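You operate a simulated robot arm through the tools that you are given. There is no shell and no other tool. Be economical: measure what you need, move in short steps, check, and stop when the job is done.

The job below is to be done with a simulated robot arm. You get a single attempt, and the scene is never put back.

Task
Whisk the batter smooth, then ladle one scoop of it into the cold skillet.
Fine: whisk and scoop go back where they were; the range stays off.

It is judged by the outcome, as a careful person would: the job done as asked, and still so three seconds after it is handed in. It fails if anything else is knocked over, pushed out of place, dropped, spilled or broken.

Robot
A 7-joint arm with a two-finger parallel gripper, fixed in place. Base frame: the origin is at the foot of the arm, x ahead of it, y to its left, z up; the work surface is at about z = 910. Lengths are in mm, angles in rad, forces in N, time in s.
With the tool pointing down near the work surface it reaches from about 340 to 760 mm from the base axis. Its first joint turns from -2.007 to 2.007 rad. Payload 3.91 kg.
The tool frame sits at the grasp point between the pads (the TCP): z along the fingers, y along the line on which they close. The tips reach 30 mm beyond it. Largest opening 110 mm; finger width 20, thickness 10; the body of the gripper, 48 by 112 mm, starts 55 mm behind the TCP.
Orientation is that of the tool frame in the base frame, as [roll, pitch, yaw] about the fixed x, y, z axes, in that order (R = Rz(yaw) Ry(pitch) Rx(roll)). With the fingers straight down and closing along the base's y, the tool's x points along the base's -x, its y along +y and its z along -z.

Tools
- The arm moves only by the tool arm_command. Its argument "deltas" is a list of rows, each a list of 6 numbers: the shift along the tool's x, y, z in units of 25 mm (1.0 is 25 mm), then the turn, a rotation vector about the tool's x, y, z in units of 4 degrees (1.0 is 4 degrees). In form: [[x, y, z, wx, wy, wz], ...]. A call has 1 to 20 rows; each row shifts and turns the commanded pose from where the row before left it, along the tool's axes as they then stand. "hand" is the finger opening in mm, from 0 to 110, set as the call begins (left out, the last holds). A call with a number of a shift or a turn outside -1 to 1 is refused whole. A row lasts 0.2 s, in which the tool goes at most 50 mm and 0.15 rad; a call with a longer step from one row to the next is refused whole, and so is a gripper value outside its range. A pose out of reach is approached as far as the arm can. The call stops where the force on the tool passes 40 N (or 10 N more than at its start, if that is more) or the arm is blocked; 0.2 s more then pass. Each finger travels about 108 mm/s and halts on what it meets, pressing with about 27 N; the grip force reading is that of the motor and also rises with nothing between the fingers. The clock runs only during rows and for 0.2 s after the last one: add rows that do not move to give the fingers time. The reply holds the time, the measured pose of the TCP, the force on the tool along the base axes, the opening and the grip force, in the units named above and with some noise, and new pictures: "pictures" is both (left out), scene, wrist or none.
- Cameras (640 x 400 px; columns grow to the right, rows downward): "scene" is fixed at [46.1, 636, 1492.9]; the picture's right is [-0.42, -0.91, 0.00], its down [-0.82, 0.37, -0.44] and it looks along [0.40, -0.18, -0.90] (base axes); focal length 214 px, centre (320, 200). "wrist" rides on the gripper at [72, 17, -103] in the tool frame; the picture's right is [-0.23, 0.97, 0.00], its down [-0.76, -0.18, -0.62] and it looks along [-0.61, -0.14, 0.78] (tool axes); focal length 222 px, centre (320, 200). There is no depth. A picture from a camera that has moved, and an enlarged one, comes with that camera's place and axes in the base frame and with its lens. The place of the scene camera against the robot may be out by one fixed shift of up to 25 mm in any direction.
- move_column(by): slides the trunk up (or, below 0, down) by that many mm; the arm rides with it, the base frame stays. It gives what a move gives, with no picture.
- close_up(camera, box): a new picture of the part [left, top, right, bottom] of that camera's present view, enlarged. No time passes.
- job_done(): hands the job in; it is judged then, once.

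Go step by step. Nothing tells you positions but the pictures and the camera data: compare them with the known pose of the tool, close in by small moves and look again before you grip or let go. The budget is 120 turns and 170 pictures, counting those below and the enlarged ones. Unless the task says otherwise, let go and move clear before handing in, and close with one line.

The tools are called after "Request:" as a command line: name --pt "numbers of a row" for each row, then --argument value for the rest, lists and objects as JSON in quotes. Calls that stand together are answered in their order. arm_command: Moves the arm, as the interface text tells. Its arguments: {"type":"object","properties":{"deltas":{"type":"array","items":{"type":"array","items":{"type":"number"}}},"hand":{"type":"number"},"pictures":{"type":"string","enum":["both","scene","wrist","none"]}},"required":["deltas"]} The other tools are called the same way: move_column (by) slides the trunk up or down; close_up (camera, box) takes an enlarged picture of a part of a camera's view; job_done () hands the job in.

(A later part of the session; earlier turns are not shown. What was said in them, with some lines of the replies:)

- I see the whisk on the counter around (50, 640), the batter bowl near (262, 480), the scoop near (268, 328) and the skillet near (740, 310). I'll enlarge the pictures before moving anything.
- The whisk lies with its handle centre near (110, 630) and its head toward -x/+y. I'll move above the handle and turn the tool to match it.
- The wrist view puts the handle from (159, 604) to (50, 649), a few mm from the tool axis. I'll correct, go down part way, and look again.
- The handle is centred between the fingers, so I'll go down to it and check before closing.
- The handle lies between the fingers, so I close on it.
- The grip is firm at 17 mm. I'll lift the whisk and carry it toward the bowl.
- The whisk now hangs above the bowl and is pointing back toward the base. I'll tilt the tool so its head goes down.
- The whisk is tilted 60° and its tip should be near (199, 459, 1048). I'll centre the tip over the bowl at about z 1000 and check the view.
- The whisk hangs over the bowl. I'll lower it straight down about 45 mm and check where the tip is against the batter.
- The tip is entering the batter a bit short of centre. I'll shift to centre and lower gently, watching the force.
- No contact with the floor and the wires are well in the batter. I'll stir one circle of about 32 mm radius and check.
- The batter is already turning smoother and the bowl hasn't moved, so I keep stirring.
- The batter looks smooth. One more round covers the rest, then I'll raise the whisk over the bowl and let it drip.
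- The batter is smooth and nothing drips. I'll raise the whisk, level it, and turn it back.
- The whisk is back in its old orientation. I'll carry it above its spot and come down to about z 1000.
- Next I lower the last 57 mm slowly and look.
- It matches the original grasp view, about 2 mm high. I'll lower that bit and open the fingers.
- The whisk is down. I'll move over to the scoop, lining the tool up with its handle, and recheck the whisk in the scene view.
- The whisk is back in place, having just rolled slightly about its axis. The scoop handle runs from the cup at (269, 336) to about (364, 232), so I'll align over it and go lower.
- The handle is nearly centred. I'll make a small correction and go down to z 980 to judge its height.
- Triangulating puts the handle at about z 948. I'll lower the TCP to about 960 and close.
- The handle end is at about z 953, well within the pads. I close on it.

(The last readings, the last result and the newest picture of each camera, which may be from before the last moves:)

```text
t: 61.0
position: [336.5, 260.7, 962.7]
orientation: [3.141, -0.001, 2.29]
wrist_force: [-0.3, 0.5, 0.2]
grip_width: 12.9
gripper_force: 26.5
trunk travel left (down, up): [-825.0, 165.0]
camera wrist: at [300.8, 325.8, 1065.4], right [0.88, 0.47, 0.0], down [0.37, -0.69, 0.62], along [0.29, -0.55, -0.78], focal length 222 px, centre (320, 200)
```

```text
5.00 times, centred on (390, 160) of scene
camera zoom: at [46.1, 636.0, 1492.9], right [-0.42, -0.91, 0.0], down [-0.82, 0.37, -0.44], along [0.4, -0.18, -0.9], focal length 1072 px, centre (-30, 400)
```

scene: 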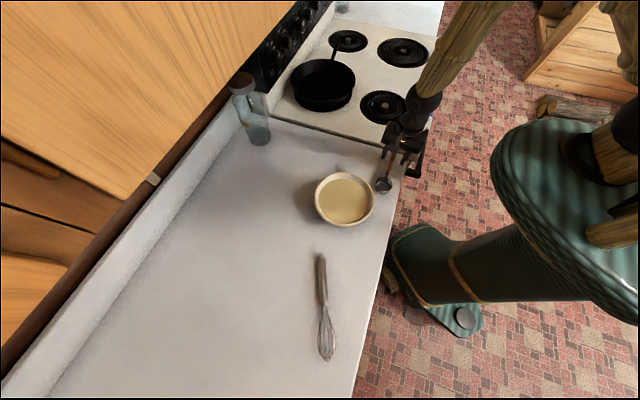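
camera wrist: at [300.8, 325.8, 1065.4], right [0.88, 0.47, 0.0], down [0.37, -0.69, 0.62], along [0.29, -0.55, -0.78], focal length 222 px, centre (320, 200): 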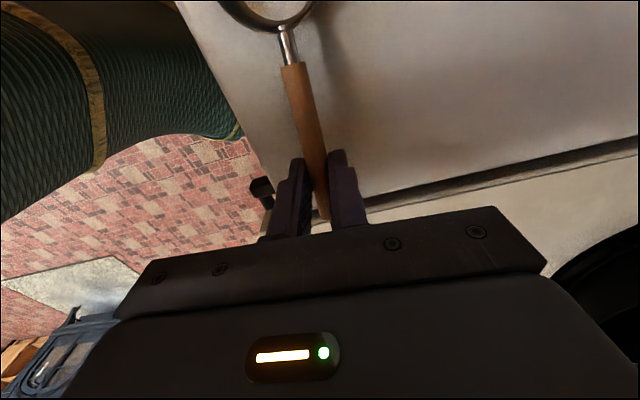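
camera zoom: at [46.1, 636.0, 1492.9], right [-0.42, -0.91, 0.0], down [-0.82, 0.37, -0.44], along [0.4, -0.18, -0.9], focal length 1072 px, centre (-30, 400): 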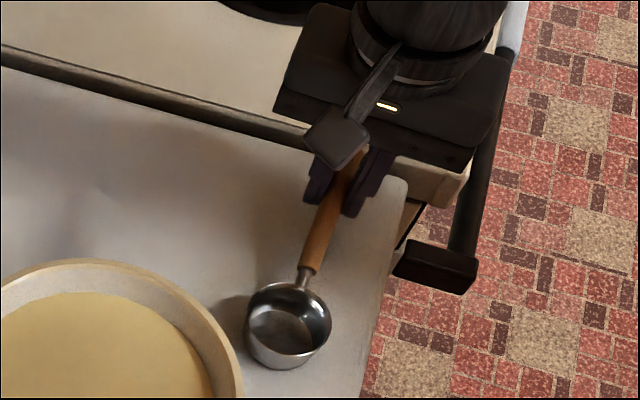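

The scoop is gripped at 12.9 mm. I'll lift it, carry it over the near side of the bowl, and tilt the handle up 30°.

Request:
arm_command --pt "0 0 -0.6 0 0 0" --pt "0 0 -0.9 0 0 0" --pt "0 0 -0.9 0 0 0" --pt "0 0 -0.9 0 0 0" --pt "0 0 -0.9 0 0 0" --pt "0 0 -0.9 0 0 0" --pt "0.943 0.895 0 0 0 0" --pt "0.943 0.895 0 0 0 0" --pt "0.943 0.895 0 0 0 0" --pt "0.943 0.895 0 0 0 0" --pt "0 0 0 0 -0.94 0" --pt "0 0 0 0 -0.94 0" --pt "0 0 0 0 -0.94 0" --pt "0 0 0 0 -0.94 0" --pt "0 0 0 0 -0.94 0" --pt "0 0 0 0 -0.94 0" --pt "0 0 0 0 -0.94 0" --pt "0 0 0 0 -0.94 0" --pt "0 0 0 0 0 0"

Request:
close_up --camera "scene" --box '[280, 120, 424, 230]'

```text
t: 65.0
position: [340.4, 389.1, 1090.5]
orientation: [3.14, 0.526, 2.29]
wrist_force: [-1.1, 0.7, -1.0]
grip_width: 12.8
gripper_force: 27.2
trunk travel left (down, up): [-825.0, 165.0]
camera wrist: at [277.6, 487.3, 1143.8], right [0.86, 0.49, 0.11], down [0.09, -0.38, 0.92], along [0.5, -0.78, -0.37], focal length 222 px, centre (320, 200)
```

scene: 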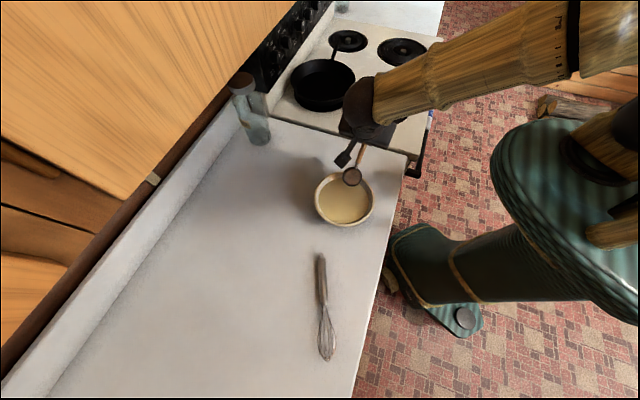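
wrist: 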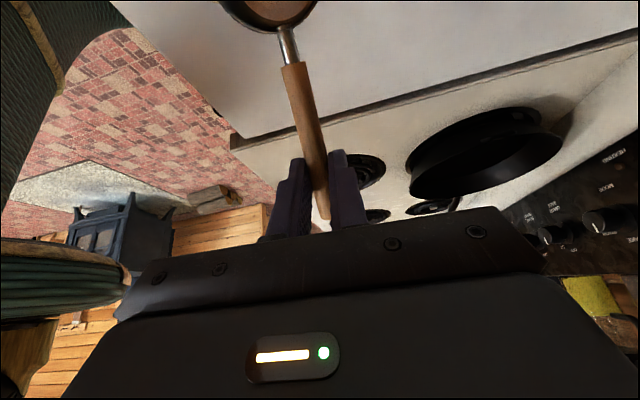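

```text
3.64 times, centred on (352, 175) of scene
camera zoom: at [46.1, 636.0, 1492.9], right [-0.42, -0.91, 0.0], down [-0.82, 0.37, -0.44], along [0.4, -0.18, -0.9], focal length 780 px, centre (204, 291)
```

zoom: 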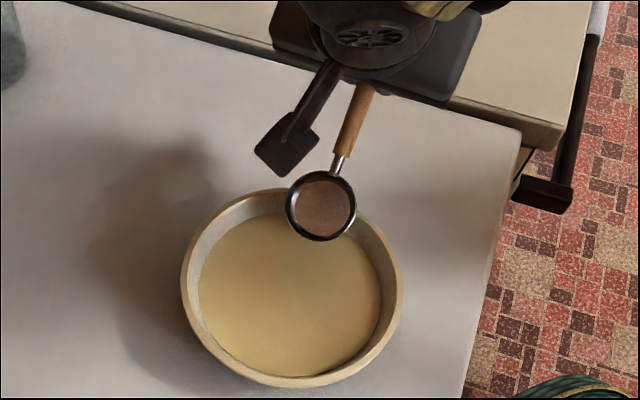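

The cup is over the near rim at roughly (288, 448, 1024). I'll shift it over the batter and lower to just above the surface.

Request:
arm_command --pt "0.78 0 0.45 0 0 0" --pt "0.78 0 0.45 0 0 0" --pt "0 0 0 0 0 0" --pictures "none"

Request:
close_up --camera "scene" --box '[290, 145, 402, 230]'

```text
t: 65.8
position: [325.1, 407.2, 1051.0]
orientation: [3.141, 0.524, 2.29]
wrist_force: [0.1, -0.4, -0.6]
grip_width: 13.0
gripper_force: 27.1
trunk travel left (down, up): [-825.0, 165.0]
```

```text
4.71 times, centred on (346, 188) of scene
camera zoom: at [46.1, 636.0, 1492.9], right [-0.42, -0.91, 0.0], down [-0.82, 0.37, -0.44], along [0.4, -0.18, -0.9], focal length 1009 px, centre (198, 259)
```

zoom: 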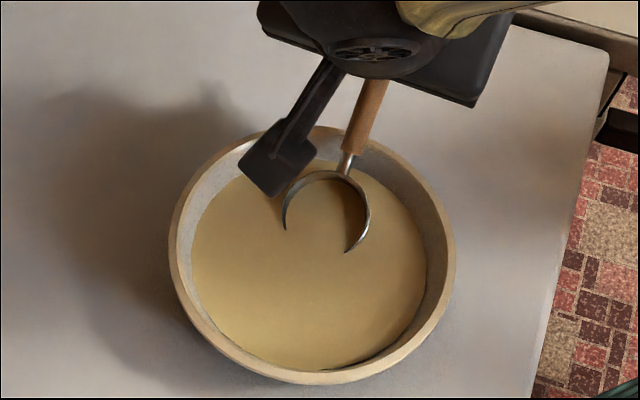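

The cup is already half under the surface, so the batter sits higher than I assumed. I'll dip a few mm more, then start levelling the cup in the batter while keeping the handle clear of the rim.

Request:
arm_command --pt "0.12 0 0.21 0 0 0" --pt "0 0 0 0 0 0" --pt "0 0 0 0 0 0" --pt "0 0 0 0 0 0" --pt "-0.065 0 0.186 0 0.833 0" --pt "-0.065 0 0.186 0 0.833 0" --pt "-0.065 0 0.186 0 0.833 0" --pt "0 0 0 0 0 0" --pt "0 0 0 0 0 0" --pictures "wrist"

Request:
close_up --camera "scene" --box '[290, 145, 402, 230]'

```text
t: 67.8
position: [333.7, 399.0, 1036.1]
orientation: [3.141, 0.351, 2.29]
wrist_force: [-1.0, 4.3, 9.6]
grip_width: 12.8
gripper_force: 26.8
trunk travel left (down, up): [-825.0, 165.0]
camera wrist: at [276.9, 487.8, 1108.1], right [0.87, 0.48, 0.08], down [0.2, -0.5, 0.85], along [0.45, -0.72, -0.53], focal length 222 px, centre (320, 200)
```

wrist: 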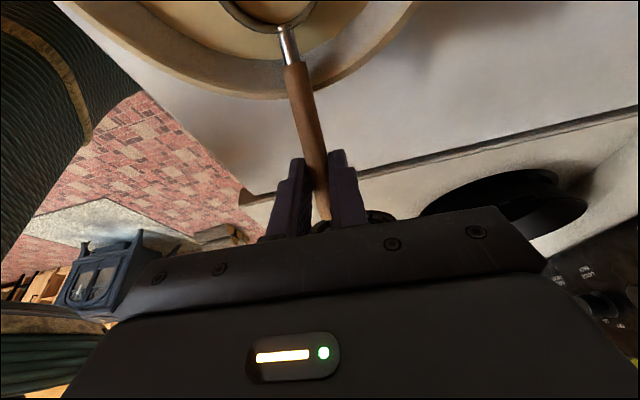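

```text
4.71 times, centred on (346, 188) of scene
camera zoom: at [46.1, 636.0, 1492.9], right [-0.42, -0.91, 0.0], down [-0.82, 0.37, -0.44], along [0.4, -0.18, -0.9], focal length 1009 px, centre (198, 259)
```

zoom: 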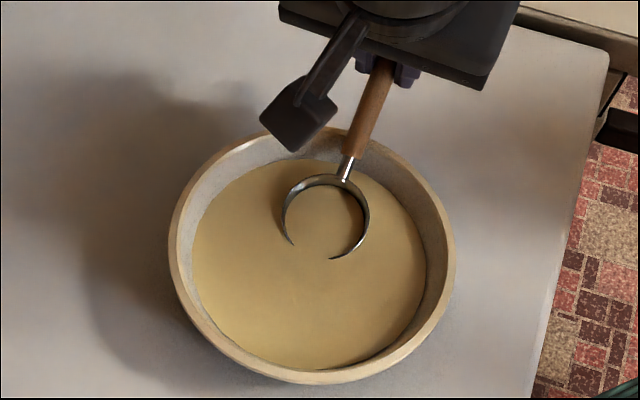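

There's about 10 N of upward contact, so the handle is touching the rim or the cup is touching the bowl. I'll ease up 8 mm and check.

Request:
arm_command --pt "-0.055 0 -0.15 0 0 0" --pt "-0.055 0 -0.15 0 0 0" --pt "0 0 0 0 0 0" --pictures "none"

Request:
close_up --camera "wrist" --box '[180, 0, 420, 150]'

Request:
close_up --camera "scene" --box '[290, 145, 402, 230]'

```text
t: 68.6
position: [333.1, 399.0, 1043.1]
orientation: [3.141, 0.351, 2.29]
wrist_force: [0.5, 0.3, -1.2]
grip_width: 13.1
gripper_force: 26.9
trunk travel left (down, up): [-825.0, 165.0]
```

```text
2.67 times, centred on (300, 75) of wrist
camera zoom: at [277.5, 488.4, 1115.0], right [0.87, 0.48, 0.08], down [0.2, -0.49, 0.85], along [0.45, -0.72, -0.53], focal length 592 px, centre (373, 533)
```

zoom: 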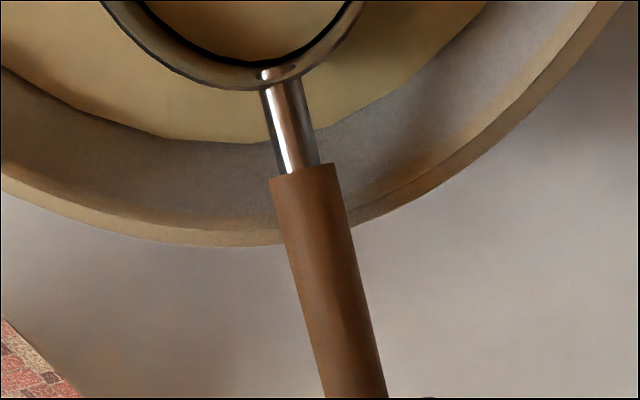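

```text
4.71 times, centred on (346, 188) of scene
camera zoom: at [46.1, 636.0, 1492.9], right [-0.42, -0.91, 0.0], down [-0.82, 0.37, -0.44], along [0.4, -0.18, -0.9], focal length 1009 px, centre (198, 259)
```

zoom: 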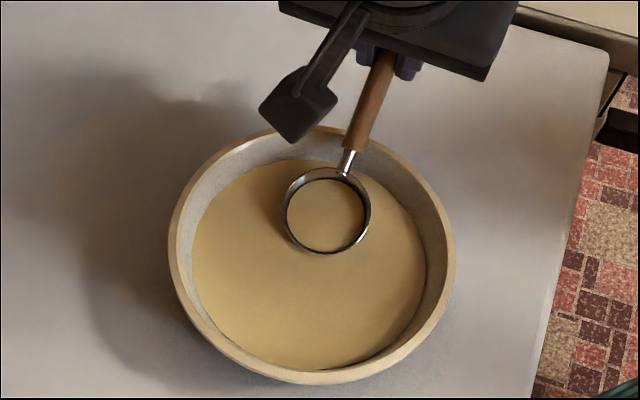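

The cup now holds batter, clear of the surface with no contact. I'll raise it gently and level it over the bowl, then wait for drips.

Request:
arm_command --pt "-0.137 0 -0.376 0 0 0" --pt "-0.137 0 -0.376 0 0 0" --pt "-0.137 0 -0.376 0 0 0" --pt "-0.137 0 -0.376 0 0 0" --pt "-0.039 0 0.062 0 0.503 0" --pt "-0.039 0 0.062 0 0.503 0" --pt "-0.039 0 0.062 0 0.503 0" --pt "-0.039 0 0.062 0 0.503 0" --pt "-0.039 0 0.062 0 0.503 0" --pt "-0.039 0 0.062 0 0.503 0" --pt "-0.039 0 0.062 0 0.503 0" --pt "-0.039 0 0.062 0 0.503 0" --pt "-0.039 0 0.062 0 0.503 0" --pt "-0.039 0 0.062 0 0.503 0" --pt "0 0 0 0 0 0" --pt "0 0 0 0 0 0" --pt "0 0 0 0 0 0" --pt "0 0 0 0 0 0" --pt "0 0 0 0 0 0" --pt "0 0 0 0 0 0" --pictures "none"

Request:
close_up --camera "scene" --box '[290, 135, 402, 220]'

```text
t: 72.8
position: [340.9, 391.0, 1068.9]
orientation: [-3.141, 0.001, 2.288]
wrist_force: [-0.1, 0.4, -1.4]
grip_width: 12.8
gripper_force: 27.6
trunk travel left (down, up): [-825.0, 165.0]
```

```text
4.71 times, centred on (346, 178) of scene
camera zoom: at [46.1, 636.0, 1492.9], right [-0.42, -0.91, 0.0], down [-0.82, 0.37, -0.44], along [0.4, -0.18, -0.9], focal length 1009 px, centre (198, 306)
```

zoom: 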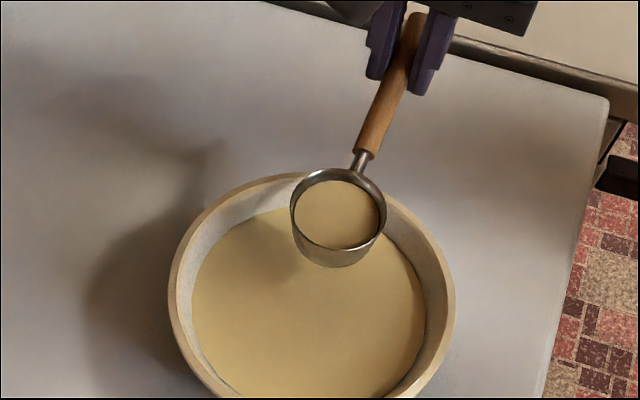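

The cup is nicely full and level. I'll raise it a little and turn it slowly so the cup points toward the skillet side.

Request:
arm_command --pt "0 0 -0.5 0 0 0" --pt "0 0 -0.7 0 0 0" --pt "0 0 -0.5 0 0 0" --pt "0 0 0 0 0 0.6" --pt "0 0 0 0 0 1" --pt "0 0 0 0 0 1" --pt "0 0 0 0 0 1" --pt "0 0 0 0 0 1" --pt "0 0 0 0 0 1" --pt "0 0 0 0 0 1" --pt "0 0 0 0 0 1" --pt "0 0 0 0 0 1" --pt "0 0 0 0 0 1" --pt "0 0 0 0 0 1" --pt "0 0 0 0 0 1" --pt "0 0 0 0 0 1" --pt "0 0 0 0 0 1" --pt "0 0 0 0 0 1" --pt "0 0 0 0 0 1"

```text
t: 76.8
position: [340.8, 389.8, 1112.9]
orientation: [-3.14, -0.002, 1.201]
wrist_force: [0.0, 0.4, -1.9]
grip_width: 13.1
gripper_force: 27.3
trunk travel left (down, up): [-825.0, 165.0]
camera wrist: at [382.5, 450.8, 1215.0], right [0.83, -0.56, 0.0], down [-0.44, -0.65, 0.62], along [-0.35, -0.51, -0.78], focal length 222 px, centre (320, 200)
```

scene: 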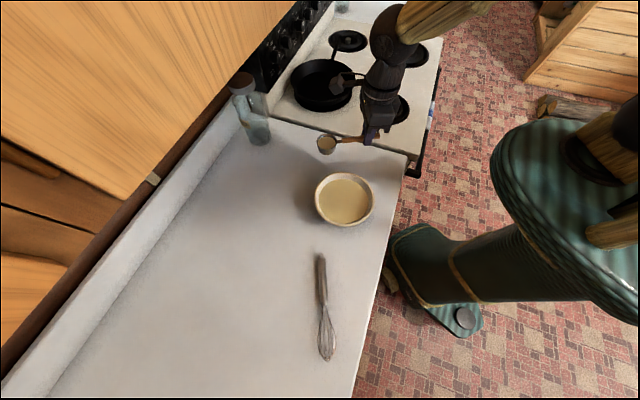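
wrist: 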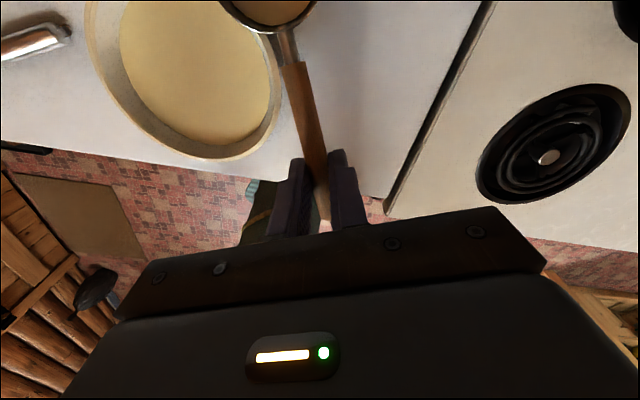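

All level and nothing spilled. I'll carry it toward the skillet at moderate speed.

Request:
arm_command --pt "0 0.25 0 0 0 0" --pt "-0.03 0.5 0 0 0 0" --pt "-0.03 0.6 0 0 0 0" --pt "-0.03 0.6 0 0 0 0" --pt "-0.03 0.6 0 0 0 0" --pt "-0.03 0.6 0 0 0 0" --pt "-0.03 0.6 0 0 0 0" --pt "-0.03 0.6 0 0 0 0" --pt "-0.03 0.6 0 0 0 0" --pt "-0.03 0.6 0 0 0 0" --pt "-0.03 0.6 0 0 0 0" --pt "-0.03 0.6 0 0 0 0" --pt "-0.03 0.6 0 0 0 0" --pt "-0.03 0.6 0 0 0 0" --pt "-0.03 0.6 0 0 0 0" --pt "-0.03 0.6 0 0 0 0" --pt "-0.03 0.6 0 0 0 0" --pt "-0.03 0.6 0 0 0 0" --pt "-0.03 0.5 0 0 0 0" --pt "0 0.25 0 0 0 0"

Request:
close_up --camera "scene" --box '[260, 30, 420, 150]'

```text
t: 81.0
position: [594.8, 275.9, 1112.1]
orientation: [-3.14, -0.001, 1.2]
wrist_force: [-0.4, -0.4, -1.7]
grip_width: 12.9
gripper_force: 26.9
trunk travel left (down, up): [-825.0, 165.0]
camera wrist: at [636.8, 337.2, 1214.9], right [0.83, -0.56, 0.0], down [-0.44, -0.65, 0.62], along [-0.35, -0.51, -0.78], focal length 222 px, centre (320, 200)
```

scene: 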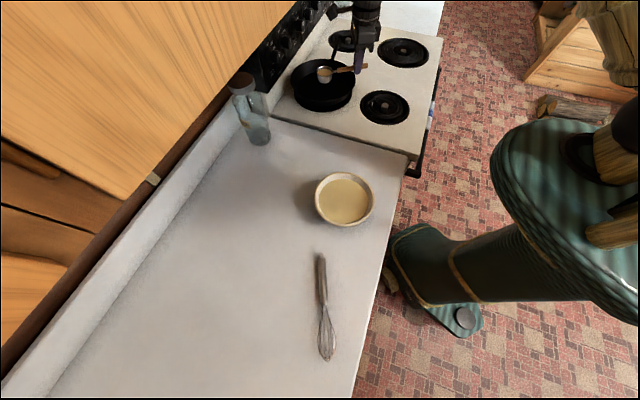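
wrist: 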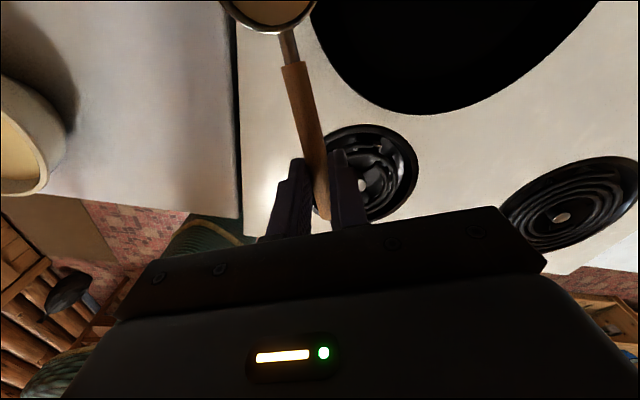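

```text
3.33 times, centred on (340, 90) of scene
camera zoom: at [46.1, 636.0, 1492.9], right [-0.42, -0.91, 0.0], down [-0.82, 0.37, -0.44], along [0.4, -0.18, -0.9], focal length 715 px, centre (253, 567)
```

zoom: 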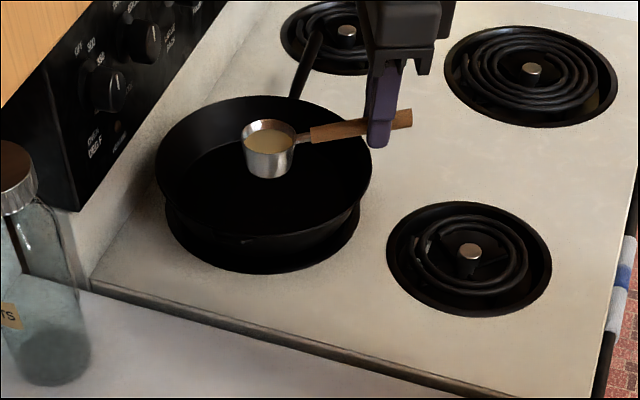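

The skillet centre works out near (752, 318), and the cup is still short of it. I'll carry on about 120 mm more.

Request:
arm_command --pt "0 0.3 0 0 0 0" --pt "-0.04 0.5 0 0 0 0" --pt "-0.04 0.6 0 0 0 0" --pt "-0.04 0.6 0 0 0 0" --pt "-0.04 0.6 0 0 0 0" --pt "-0.04 0.6 0 0 0 0" --pt "-0.04 0.6 0 0 0 0" --pt "-0.04 0.5 0 0 0 0" --pt "-0.04 0.3 0 0 0 0" --pt "0 0.18 0 0 0 0" --pt "0 0 0 0 0 0"

Request:
close_up --camera "scene" --box '[260, 30, 420, 150]'

```text
t: 83.4
position: [702.4, 225.4, 1111.0]
orientation: [-3.141, 0.0, 1.201]
wrist_force: [0.7, 0.4, -1.0]
grip_width: 13.1
gripper_force: 27.0
trunk travel left (down, up): [-825.0, 165.0]
camera wrist: at [744.5, 287.0, 1215.8], right [0.83, -0.56, 0.0], down [-0.44, -0.65, 0.62], along [-0.35, -0.52, -0.78], focal length 222 px, centre (320, 200)
```

scene: 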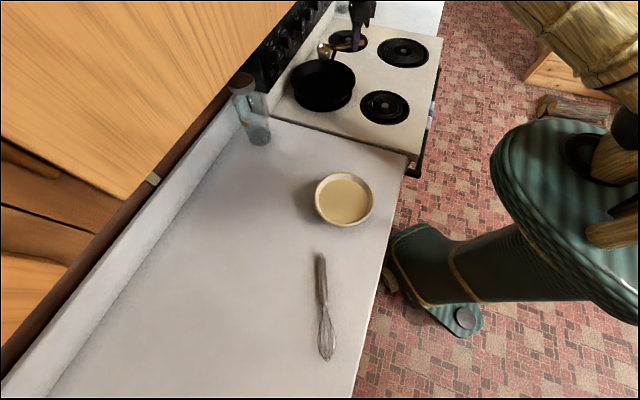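
wrist: 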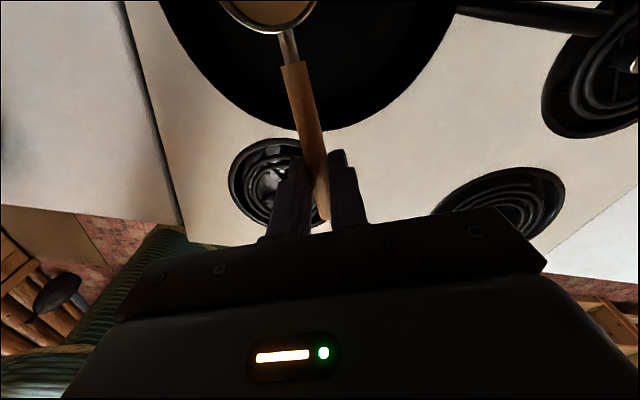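

```text
3.33 times, centred on (340, 90) of scene
camera zoom: at [46.1, 636.0, 1492.9], right [-0.42, -0.91, 0.0], down [-0.82, 0.37, -0.44], along [0.4, -0.18, -0.9], focal length 715 px, centre (253, 567)
```

zoom: 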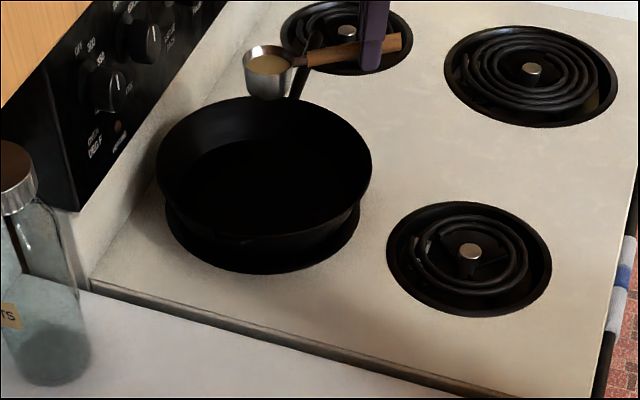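

The cup is over the skillet, about 10 mm inward of its centre, and it pours inward with plenty of margin. I'll lower a bit and begin rolling it.

Request:
arm_command --pt "0 0.2 0.5 0 0 0" --pt "0 0.2 0.6 0 0 0" --pt "0 0 0.5 0 0 0" --pt "0 0 0 -0.8 0 0" --pt "0 0 0 -0.8 0 0" --pt "0 0 0 -0.8 0 0" --pt "0 0 0 -0.8 0 0" --pt "0 0 0 -0.8 0 0" --pt "0 0 0 -0.8 0 0" --pt "0 0 0 -0.8 0 0" --pt "0 0 0 -0.8 0 0" --pt "0 0 0 -0.8 0 0" --pt "0 0 0 -0.8 0 0" --pt "0 0 0 0 0 0" --pictures "none"

Request:
close_up --camera "scene" --box '[260, 20, 420, 140]'

```text
t: 86.4
position: [713.1, 222.2, 1073.0]
orientation: [2.582, -0.001, 1.203]
wrist_force: [-0.1, 0.4, -0.7]
grip_width: 12.8
gripper_force: 27.2
trunk travel left (down, up): [-825.0, 165.0]
```

```text
3.33 times, centred on (340, 80) of scene
camera zoom: at [46.1, 636.0, 1492.9], right [-0.42, -0.91, 0.0], down [-0.82, 0.37, -0.44], along [0.4, -0.18, -0.9], focal length 715 px, centre (253, 600)
```

zoom: 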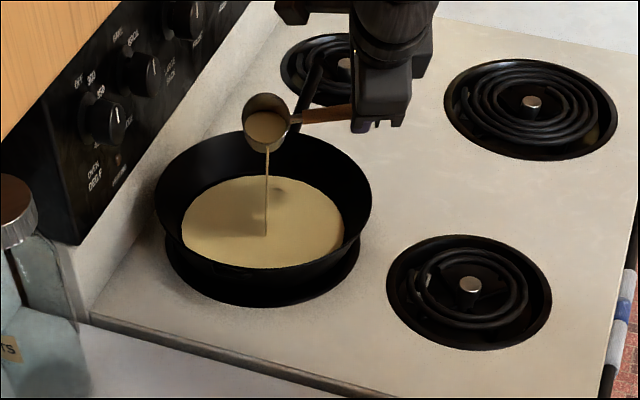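

The batter is streaming into the middle of the skillet. I'll keep rolling to empty the cup.

Request:
arm_command --pt "0 0 0 -0.9 0 0" --pt "0 0 0 -0.9 0 0" --pt "0 0 0 -0.9 0 0" --pt "0 0 0 -0.9 0 0" --pt "0 0 0 -0.9 0 0" --pt "0 0 0 -0.9 0 0" --pt "0 0 0 -0.9 0 0" --pt "0 0 0 -0.9 0 0" --pt "0 0 0 -0.9 0 0" --pt "0 0 0 -0.9 0 0" --pt "0 0 0 -0.9 0 0" --pt "0 0 0 -0.9 0 0" --pt "0 0 0 -0.9 0 0" --pt "0 0 0 -0.9 0 0" --pt "0 0 0 -0.9 0 0" --pt "0 0 0 -0.9 0 0" --pt "0 0 0 0 0 0" --pt "0 0 0 0 0 0" --pictures "scene"

Request:
close_up --camera "scene" --box '[260, 20, 420, 140]'

```text
t: 89.8
position: [706.1, 277.1, 1151.8]
orientation: [1.59, -0.185, 1.25]
wrist_force: [-0.2, 0.5, -1.0]
grip_width: 12.8
gripper_force: 27.0
trunk travel left (down, up): [-825.0, 165.0]
stopped in row 17: the arm was blocked; the commanded pose is now the measured one
```

scene: 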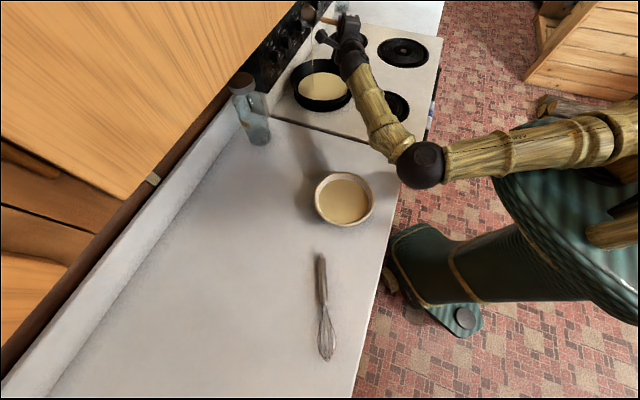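

```text
3.33 times, centred on (340, 80) of scene
camera zoom: at [46.1, 636.0, 1492.9], right [-0.42, -0.91, 0.0], down [-0.82, 0.37, -0.44], along [0.4, -0.18, -0.9], focal length 715 px, centre (253, 600)
```

zoom: 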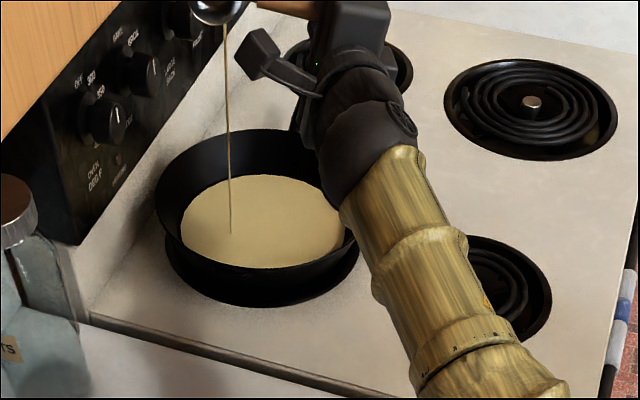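

The arm met a joint limit and drifted a little, but the stream is still landing in the skillet. I'll hold still until it empties.

Request:
arm_command --pt "0 0 0 0 0 0" --pt "0 0 0 0 0 0" --pt "0 0 0 0 0 0" --pt "0 0 0 0 0 0" --pt "0 0 0 0 0 0" --pt "0 0 0 0 0 0"

Request:
close_up --camera "scene" --box '[260, 0, 420, 120]'

```text
t: 91.2
position: [706.8, 277.4, 1151.9]
orientation: [1.59, -0.185, 1.25]
wrist_force: [-0.1, -0.1, -2.1]
grip_width: 12.6
gripper_force: 26.9
trunk travel left (down, up): [-825.0, 165.0]
camera wrist: at [630.0, 373.3, 1183.8], right [-0.11, -0.39, 0.92], down [-0.82, -0.49, -0.3], along [0.56, -0.78, -0.27], focal length 222 px, centre (320, 200)
```

scene: 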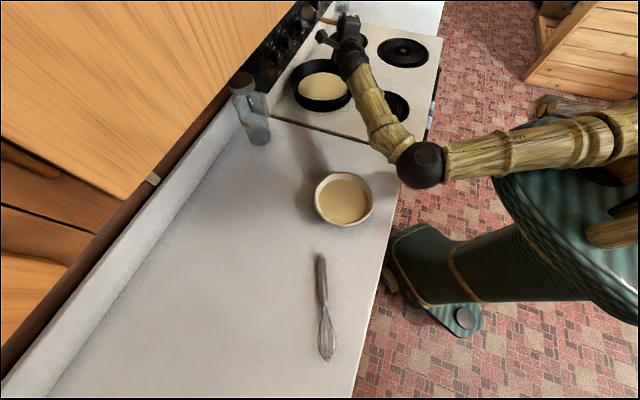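
wrist: 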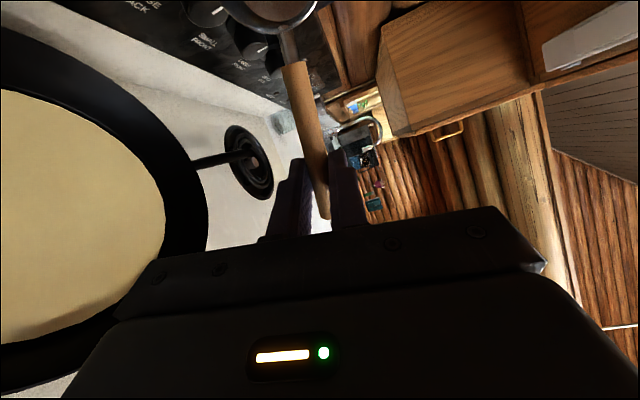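

```text
3.33 times, centred on (340, 60) of scene
camera zoom: at [46.1, 636.0, 1492.9], right [-0.42, -0.91, 0.0], down [-0.82, 0.37, -0.44], along [0.4, -0.18, -0.9], focal length 715 px, centre (253, 667)
```

zoom: 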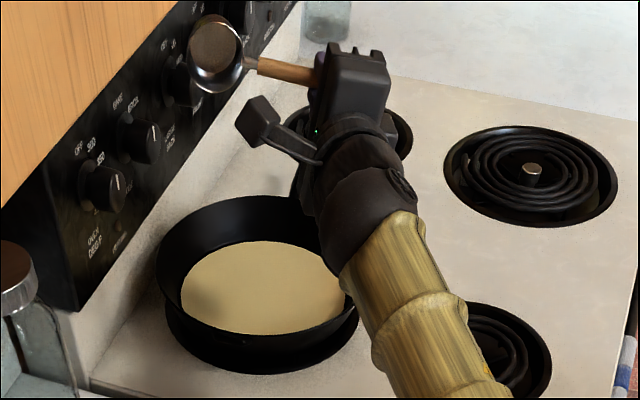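

The cup has emptied into the skillet. I'll move it back from the panel while staying above the pan, and begin levelling it.

Request:
arm_command --pt "-0.615 0.115 -0.08 0 0 0" --pt "-0.615 0.115 -0.08 0 0 0" --pt "-0.615 0.115 -0.08 0 0 0" --pt "-0.615 0.115 -0.08 0 0 0" --pt "0 0 0 0.8 0 0" --pt "0 0 0 0.8 0 0" --pt "0 0 0 0.8 0 0" --pt "0 0 0 0.8 0 0" --pt "0 0 0 0.8 0 0" --pt "0 0 0 0.8 0 0" --pictures "scene"

```text
t: 93.5
position: [679.3, 219.4, 1151.3]
orientation: [1.927, -0.181, 1.251]
wrist_force: [-0.2, -0.5, 0.0]
grip_width: 13.0
gripper_force: 26.3
trunk travel left (down, up): [-825.0, 165.0]
```

scene: 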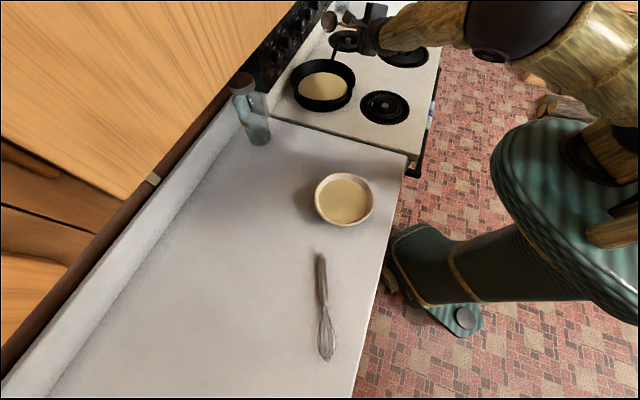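

The arm is moving freely again, so I finish levelling the cup above the skillet.

Request:
arm_command --pt "0 0 0 0.967 0 0" --pt "0 0 0 0.967 0 0" --pt "0 0 0 0.967 0 0" --pt "0 0 0 0.967 0 0" --pt "0 0 0 0.967 0 0" --pt "0 0 0 0.967 0 0" --pt "0 0 0 0.967 0 0" --pt "0 0 0 0.967 0 0" --pt "0 0 0 0.967 0 0" --pt "0 0 0 0.967 0 0" --pt "0 0 0 0.967 0 0" --pt "0 0 0 0.967 0 0" --pt "0 0 0 0.967 0 0" --pt "0 0 0 0.967 0 0" --pt "0 0 0 0.967 0 0" --pt "0 0 0 0.967 0 0" --pt "0 0 0 0.967 0 0" --pt "0 0 0 0.967 0 0" --pt "0 0 0 0 0 0" --pictures "scene"

Request:
close_up --camera "scene" --box '[260, 0, 420, 120]'

```text
t: 97.5
position: [678.2, 220.8, 1150.9]
orientation: [-3.141, -0.181, 1.251]
wrist_force: [-0.4, 0.1, -1.2]
grip_width: 12.8
gripper_force: 26.9
trunk travel left (down, up): [-825.0, 165.0]
```

scene: 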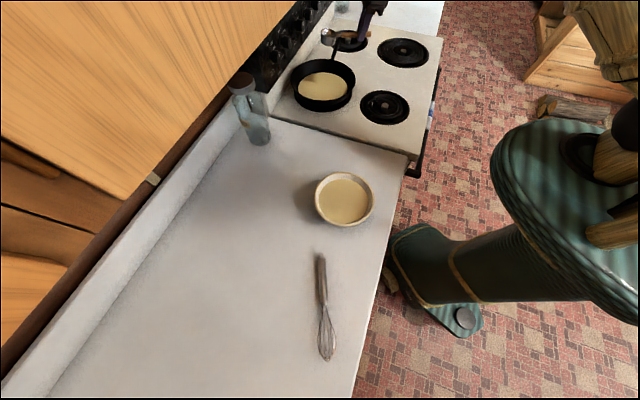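

```text
3.33 times, centred on (340, 60) of scene
camera zoom: at [46.1, 636.0, 1492.9], right [-0.42, -0.91, 0.0], down [-0.82, 0.37, -0.44], along [0.4, -0.18, -0.9], focal length 715 px, centre (253, 667)
```

zoom: 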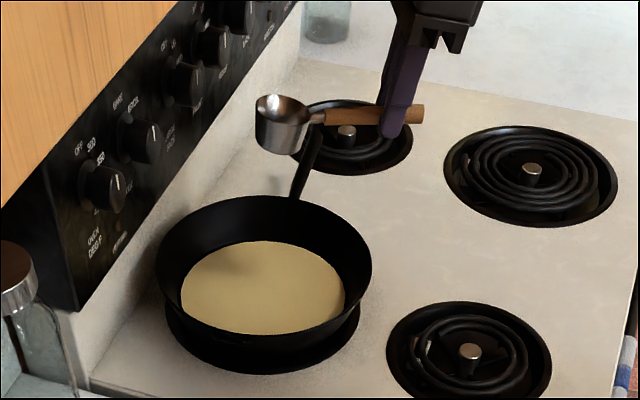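

The skillet has its scoop of batter and the cup is clean of drips. I'll level out and carry the scoop back above its spot.

Request:
arm_command --pt "0 0 0 0 -0.864 0" --pt "0 0 0 0 -0.864 0" --pt "0 0 0 0 -0.864 0" --pt "-0.175 -0.844 0 0 0 0" --pt "-0.175 -0.844 0 0 0 0" --pt "-0.175 -0.844 0 0 0 0" --pt "-0.175 -0.844 0 0 0 0" --pt "-0.175 -0.844 0 0 0 0" --pt "-0.175 -0.844 0 0 0 0" --pt "-0.175 -0.844 0 0 0 0" --pt "-0.175 -0.844 0 0 0 0" --pt "-0.175 -0.844 0 0 0 0" --pt "-0.175 -0.844 0 0 0 0" --pt "-0.175 -0.844 0 0 0 0" --pt "-0.175 -0.844 0 0 0 0" --pt "-0.175 -0.844 0 0 0 0" --pt "-0.175 -0.844 0 0 0 0" --pt "-0.175 -0.844 0 0 0 0" --pt "-0.175 -0.844 0 0 0 0" --pictures "none"

Request:
arm_command --pt "0 0 0 0 0 -0.993" --pt "0 0 0 0 0 -0.993" --pt "0 0 0 0 0 -0.993" --pt "0 0 0 0 0 -0.993" --pt "0 0 0 0 0 -0.993" --pt "0 0 0 0 0 -0.993" --pt "0 0 0 0 0 -0.993" --pt "0 0 0 0 0 -0.993" --pt "0 0 0 0 0 -0.993" --pt "0 0 0 0 0 -0.993" --pt "0 0 0 0 0 -0.993" --pt "0 0 0 0 0 -0.993" --pt "0 0 0 0 0 -0.993" --pt "0 0 0 0 0 -0.993" --pt "0 0 0 0 0 -0.993" --pt "0 0 0 0 0 0" --pt "0 0 0 0 0 0"

```text
t: 101.5
position: [335.6, 259.0, 1151.1]
orientation: [3.138, -0.003, 1.251]
wrist_force: [-0.9, -0.4, -0.4]
grip_width: 12.8
gripper_force: 26.9
trunk travel left (down, up): [-825.0, 165.0]
```

```text
t: 105.0
position: [337.2, 257.7, 1151.9]
orientation: [3.141, 0.0, 2.29]
wrist_force: [0.4, 0.3, -0.4]
grip_width: 13.0
gripper_force: 26.7
trunk travel left (down, up): [-825.0, 165.0]
camera wrist: at [301.4, 324.0, 1254.4], right [0.88, 0.47, 0.0], down [0.37, -0.69, 0.62], along [0.29, -0.55, -0.78], focal length 222 px, centre (320, 200)
```

scene: 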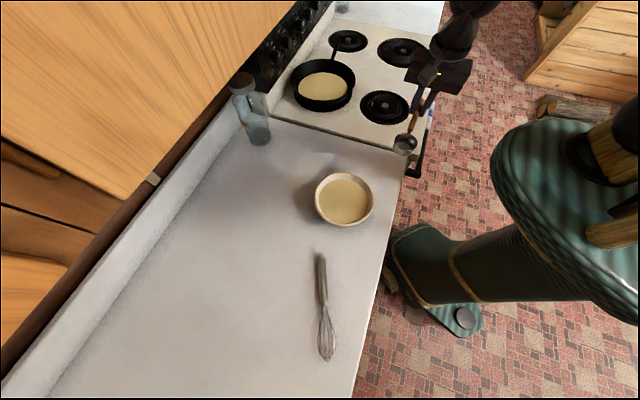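
wrist: 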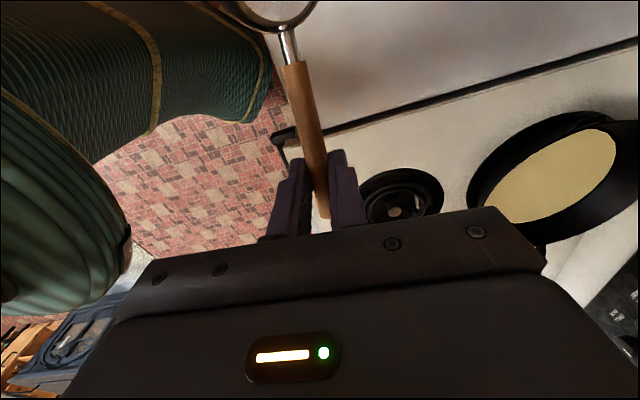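

The scoop is back over its spot and oriented as before. I'll lower it to just above the counter.

Request:
arm_command --pt "0.1 0.04 0.9 0 0 0" --pt "0 0 0.9 0 0 0" --pt "0 0 0.9 0 0 0" --pt "0 0 0.9 0 0 0" --pt "0 0 0.9 0 0 0" --pt "0 0 0.9 0 0 0" --pt "0 0 0.9 0 0 0" --pt "0 0 0.7 0 0 0" --pt "0 0 0.2 0 0 0" --pt "0 0 0 0 0 0" --pictures "none"

Request:
close_up --camera "scene" --box '[350, 120, 430, 200]'

```text
t: 107.2
position: [336.9, 260.7, 972.3]
orientation: [3.139, 0.001, 2.29]
wrist_force: [0.6, 0.0, -1.8]
grip_width: 12.7
gripper_force: 26.8
trunk travel left (down, up): [-825.0, 165.0]
```

```text
5.00 times, centred on (390, 160) of scene
camera zoom: at [46.1, 636.0, 1492.9], right [-0.42, -0.91, 0.0], down [-0.82, 0.37, -0.44], along [0.4, -0.18, -0.9], focal length 1072 px, centre (-30, 400)
```

zoom: 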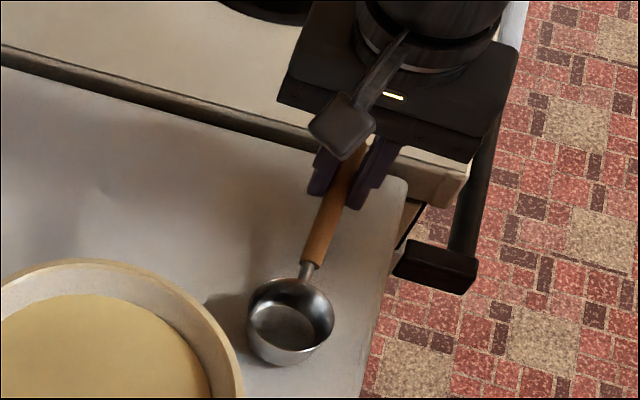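

Position matches the original. I'll lower the last 9 mm gently until it touches.

Request:
arm_command --pt "0 0 0.15 0 0 0" --pt "0 0 0.12 0 0 0" --pt "0 0 0.08 0 0 0" --pt "0 0 0 0 0 0" --pictures "none"

```text
t: 108.2
position: [336.6, 261.2, 963.3]
orientation: [3.14, 0.0, 2.29]
wrist_force: [2.3, -3.7, 10.9]
grip_width: 12.8
gripper_force: 27.0
trunk travel left (down, up): [-825.0, 165.0]
```

It's resting on the counter with a light press. I'll ease up 1 mm, open slowly, and back straight up.

Request:
arm_command --pt "0 0 -0.03 0 0 0" --pt "0 0 0 0 0 0" --pictures "none"

Request:
arm_command --pt "0 0 0 0 0 0" --pt "0 0 0 0 0 0" --pt "0 0 0 0 0 0" --hand 46

```text
t: 108.8
position: [334.9, 261.1, 963.1]
orientation: [3.14, 0.0, 2.29]
wrist_force: [-0.7, 0.3, -0.1]
grip_width: 12.7
gripper_force: 27.6
trunk travel left (down, up): [-825.0, 165.0]
```

```text
t: 109.7
position: [336.2, 260.5, 963.2]
orientation: [3.139, -0.001, 2.291]
wrist_force: [-0.2, 0.4, 0.4]
grip_width: 46.1
gripper_force: 0.0
trunk travel left (down, up): [-825.0, 165.0]
camera wrist: at [300.8, 326.7, 1066.4], right [0.88, 0.47, 0.0], down [0.37, -0.69, 0.62], along [0.29, -0.55, -0.78], focal length 222 px, centre (320, 200)
```

scene: 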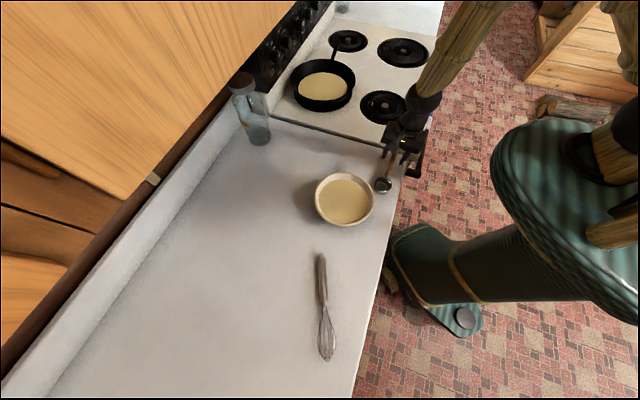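
wrist: 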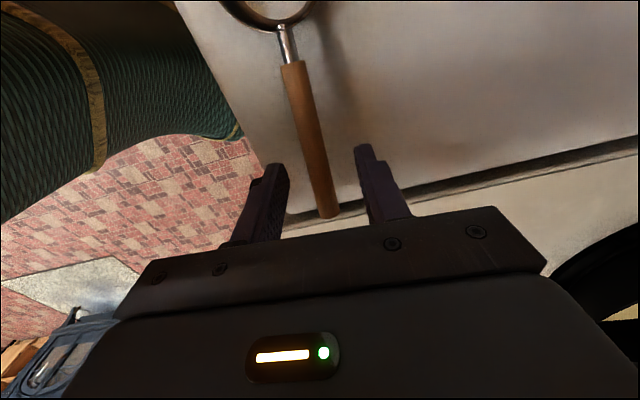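

The scoop stands free exactly where it was. I'll back straight up and take a last look at everything.

Request:
arm_command --pt "0 0 -0.5 0 0 0" --pt "0 0 -0.9 0 0 0" --pt "0 0 -0.9 0 0 0" --pt "0 0 -0.9 0 0 0" --pt "0 0 -0.9 0 0 0" --pt "0 0 -0.9 0 0 0" --pt "0 0 -0.9 0 0 0" --pt "0 0 -0.9 0 0 0" --pt "0 0 -0.9 0 0 0" --pictures "scene"

Request:
close_up --camera "scene" --box '[250, 20, 430, 230]'

Request:
close_up --camera "scene" --box '[240, 240, 400, 370]'

```text
t: 111.7
position: [335.1, 261.8, 1155.3]
orientation: [-3.141, -0.002, 2.292]
wrist_force: [0.0, 0.1, -0.5]
grip_width: 46.1
gripper_force: 0.2
trunk travel left (down, up): [-825.0, 165.0]
```

scene: 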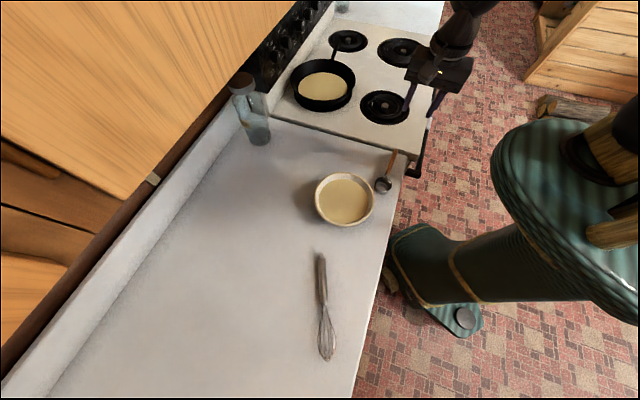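

```text
1.90 times, centred on (340, 125) of scene
camera zoom: at [46.1, 636.0, 1492.9], right [-0.42, -0.91, 0.0], down [-0.82, 0.37, -0.44], along [0.4, -0.18, -0.9], focal length 408 px, centre (282, 343)
```

zoom: 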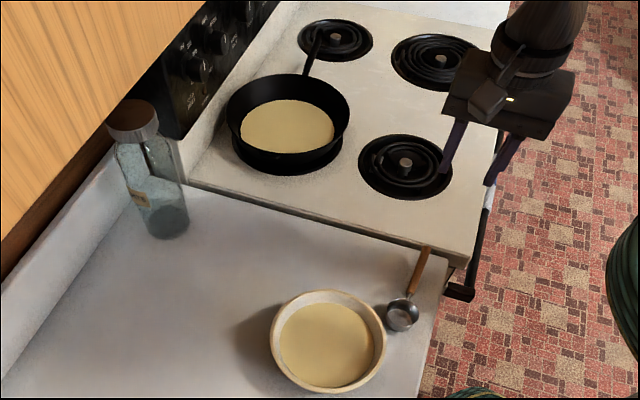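

```text
3.08 times, centred on (320, 305) of scene
camera zoom: at [46.1, 636.0, 1492.9], right [-0.42, -0.91, 0.0], down [-0.82, 0.37, -0.44], along [0.4, -0.18, -0.9], focal length 660 px, centre (320, -123)
```

zoom: 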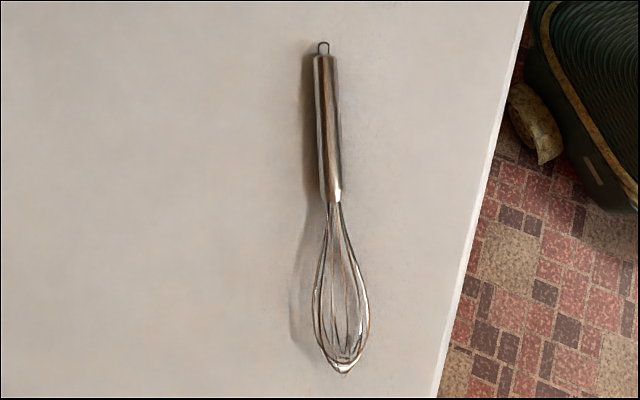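

The batter is smooth, the skillet holds one scoop, the knobs are untouched, and nothing has spilled. The scoop is back exactly where it was and the whisk is within about 2 cm, so I'm handing in.

Request:
job_done

```text
The job is handed in.
```

I whisked the batter smooth and poured one scoop into the cold skillet with no spills. The scoop is back in its place, the whisk is within about 2 cm of where it lay (it rolled slightly when released), and the range is still off.
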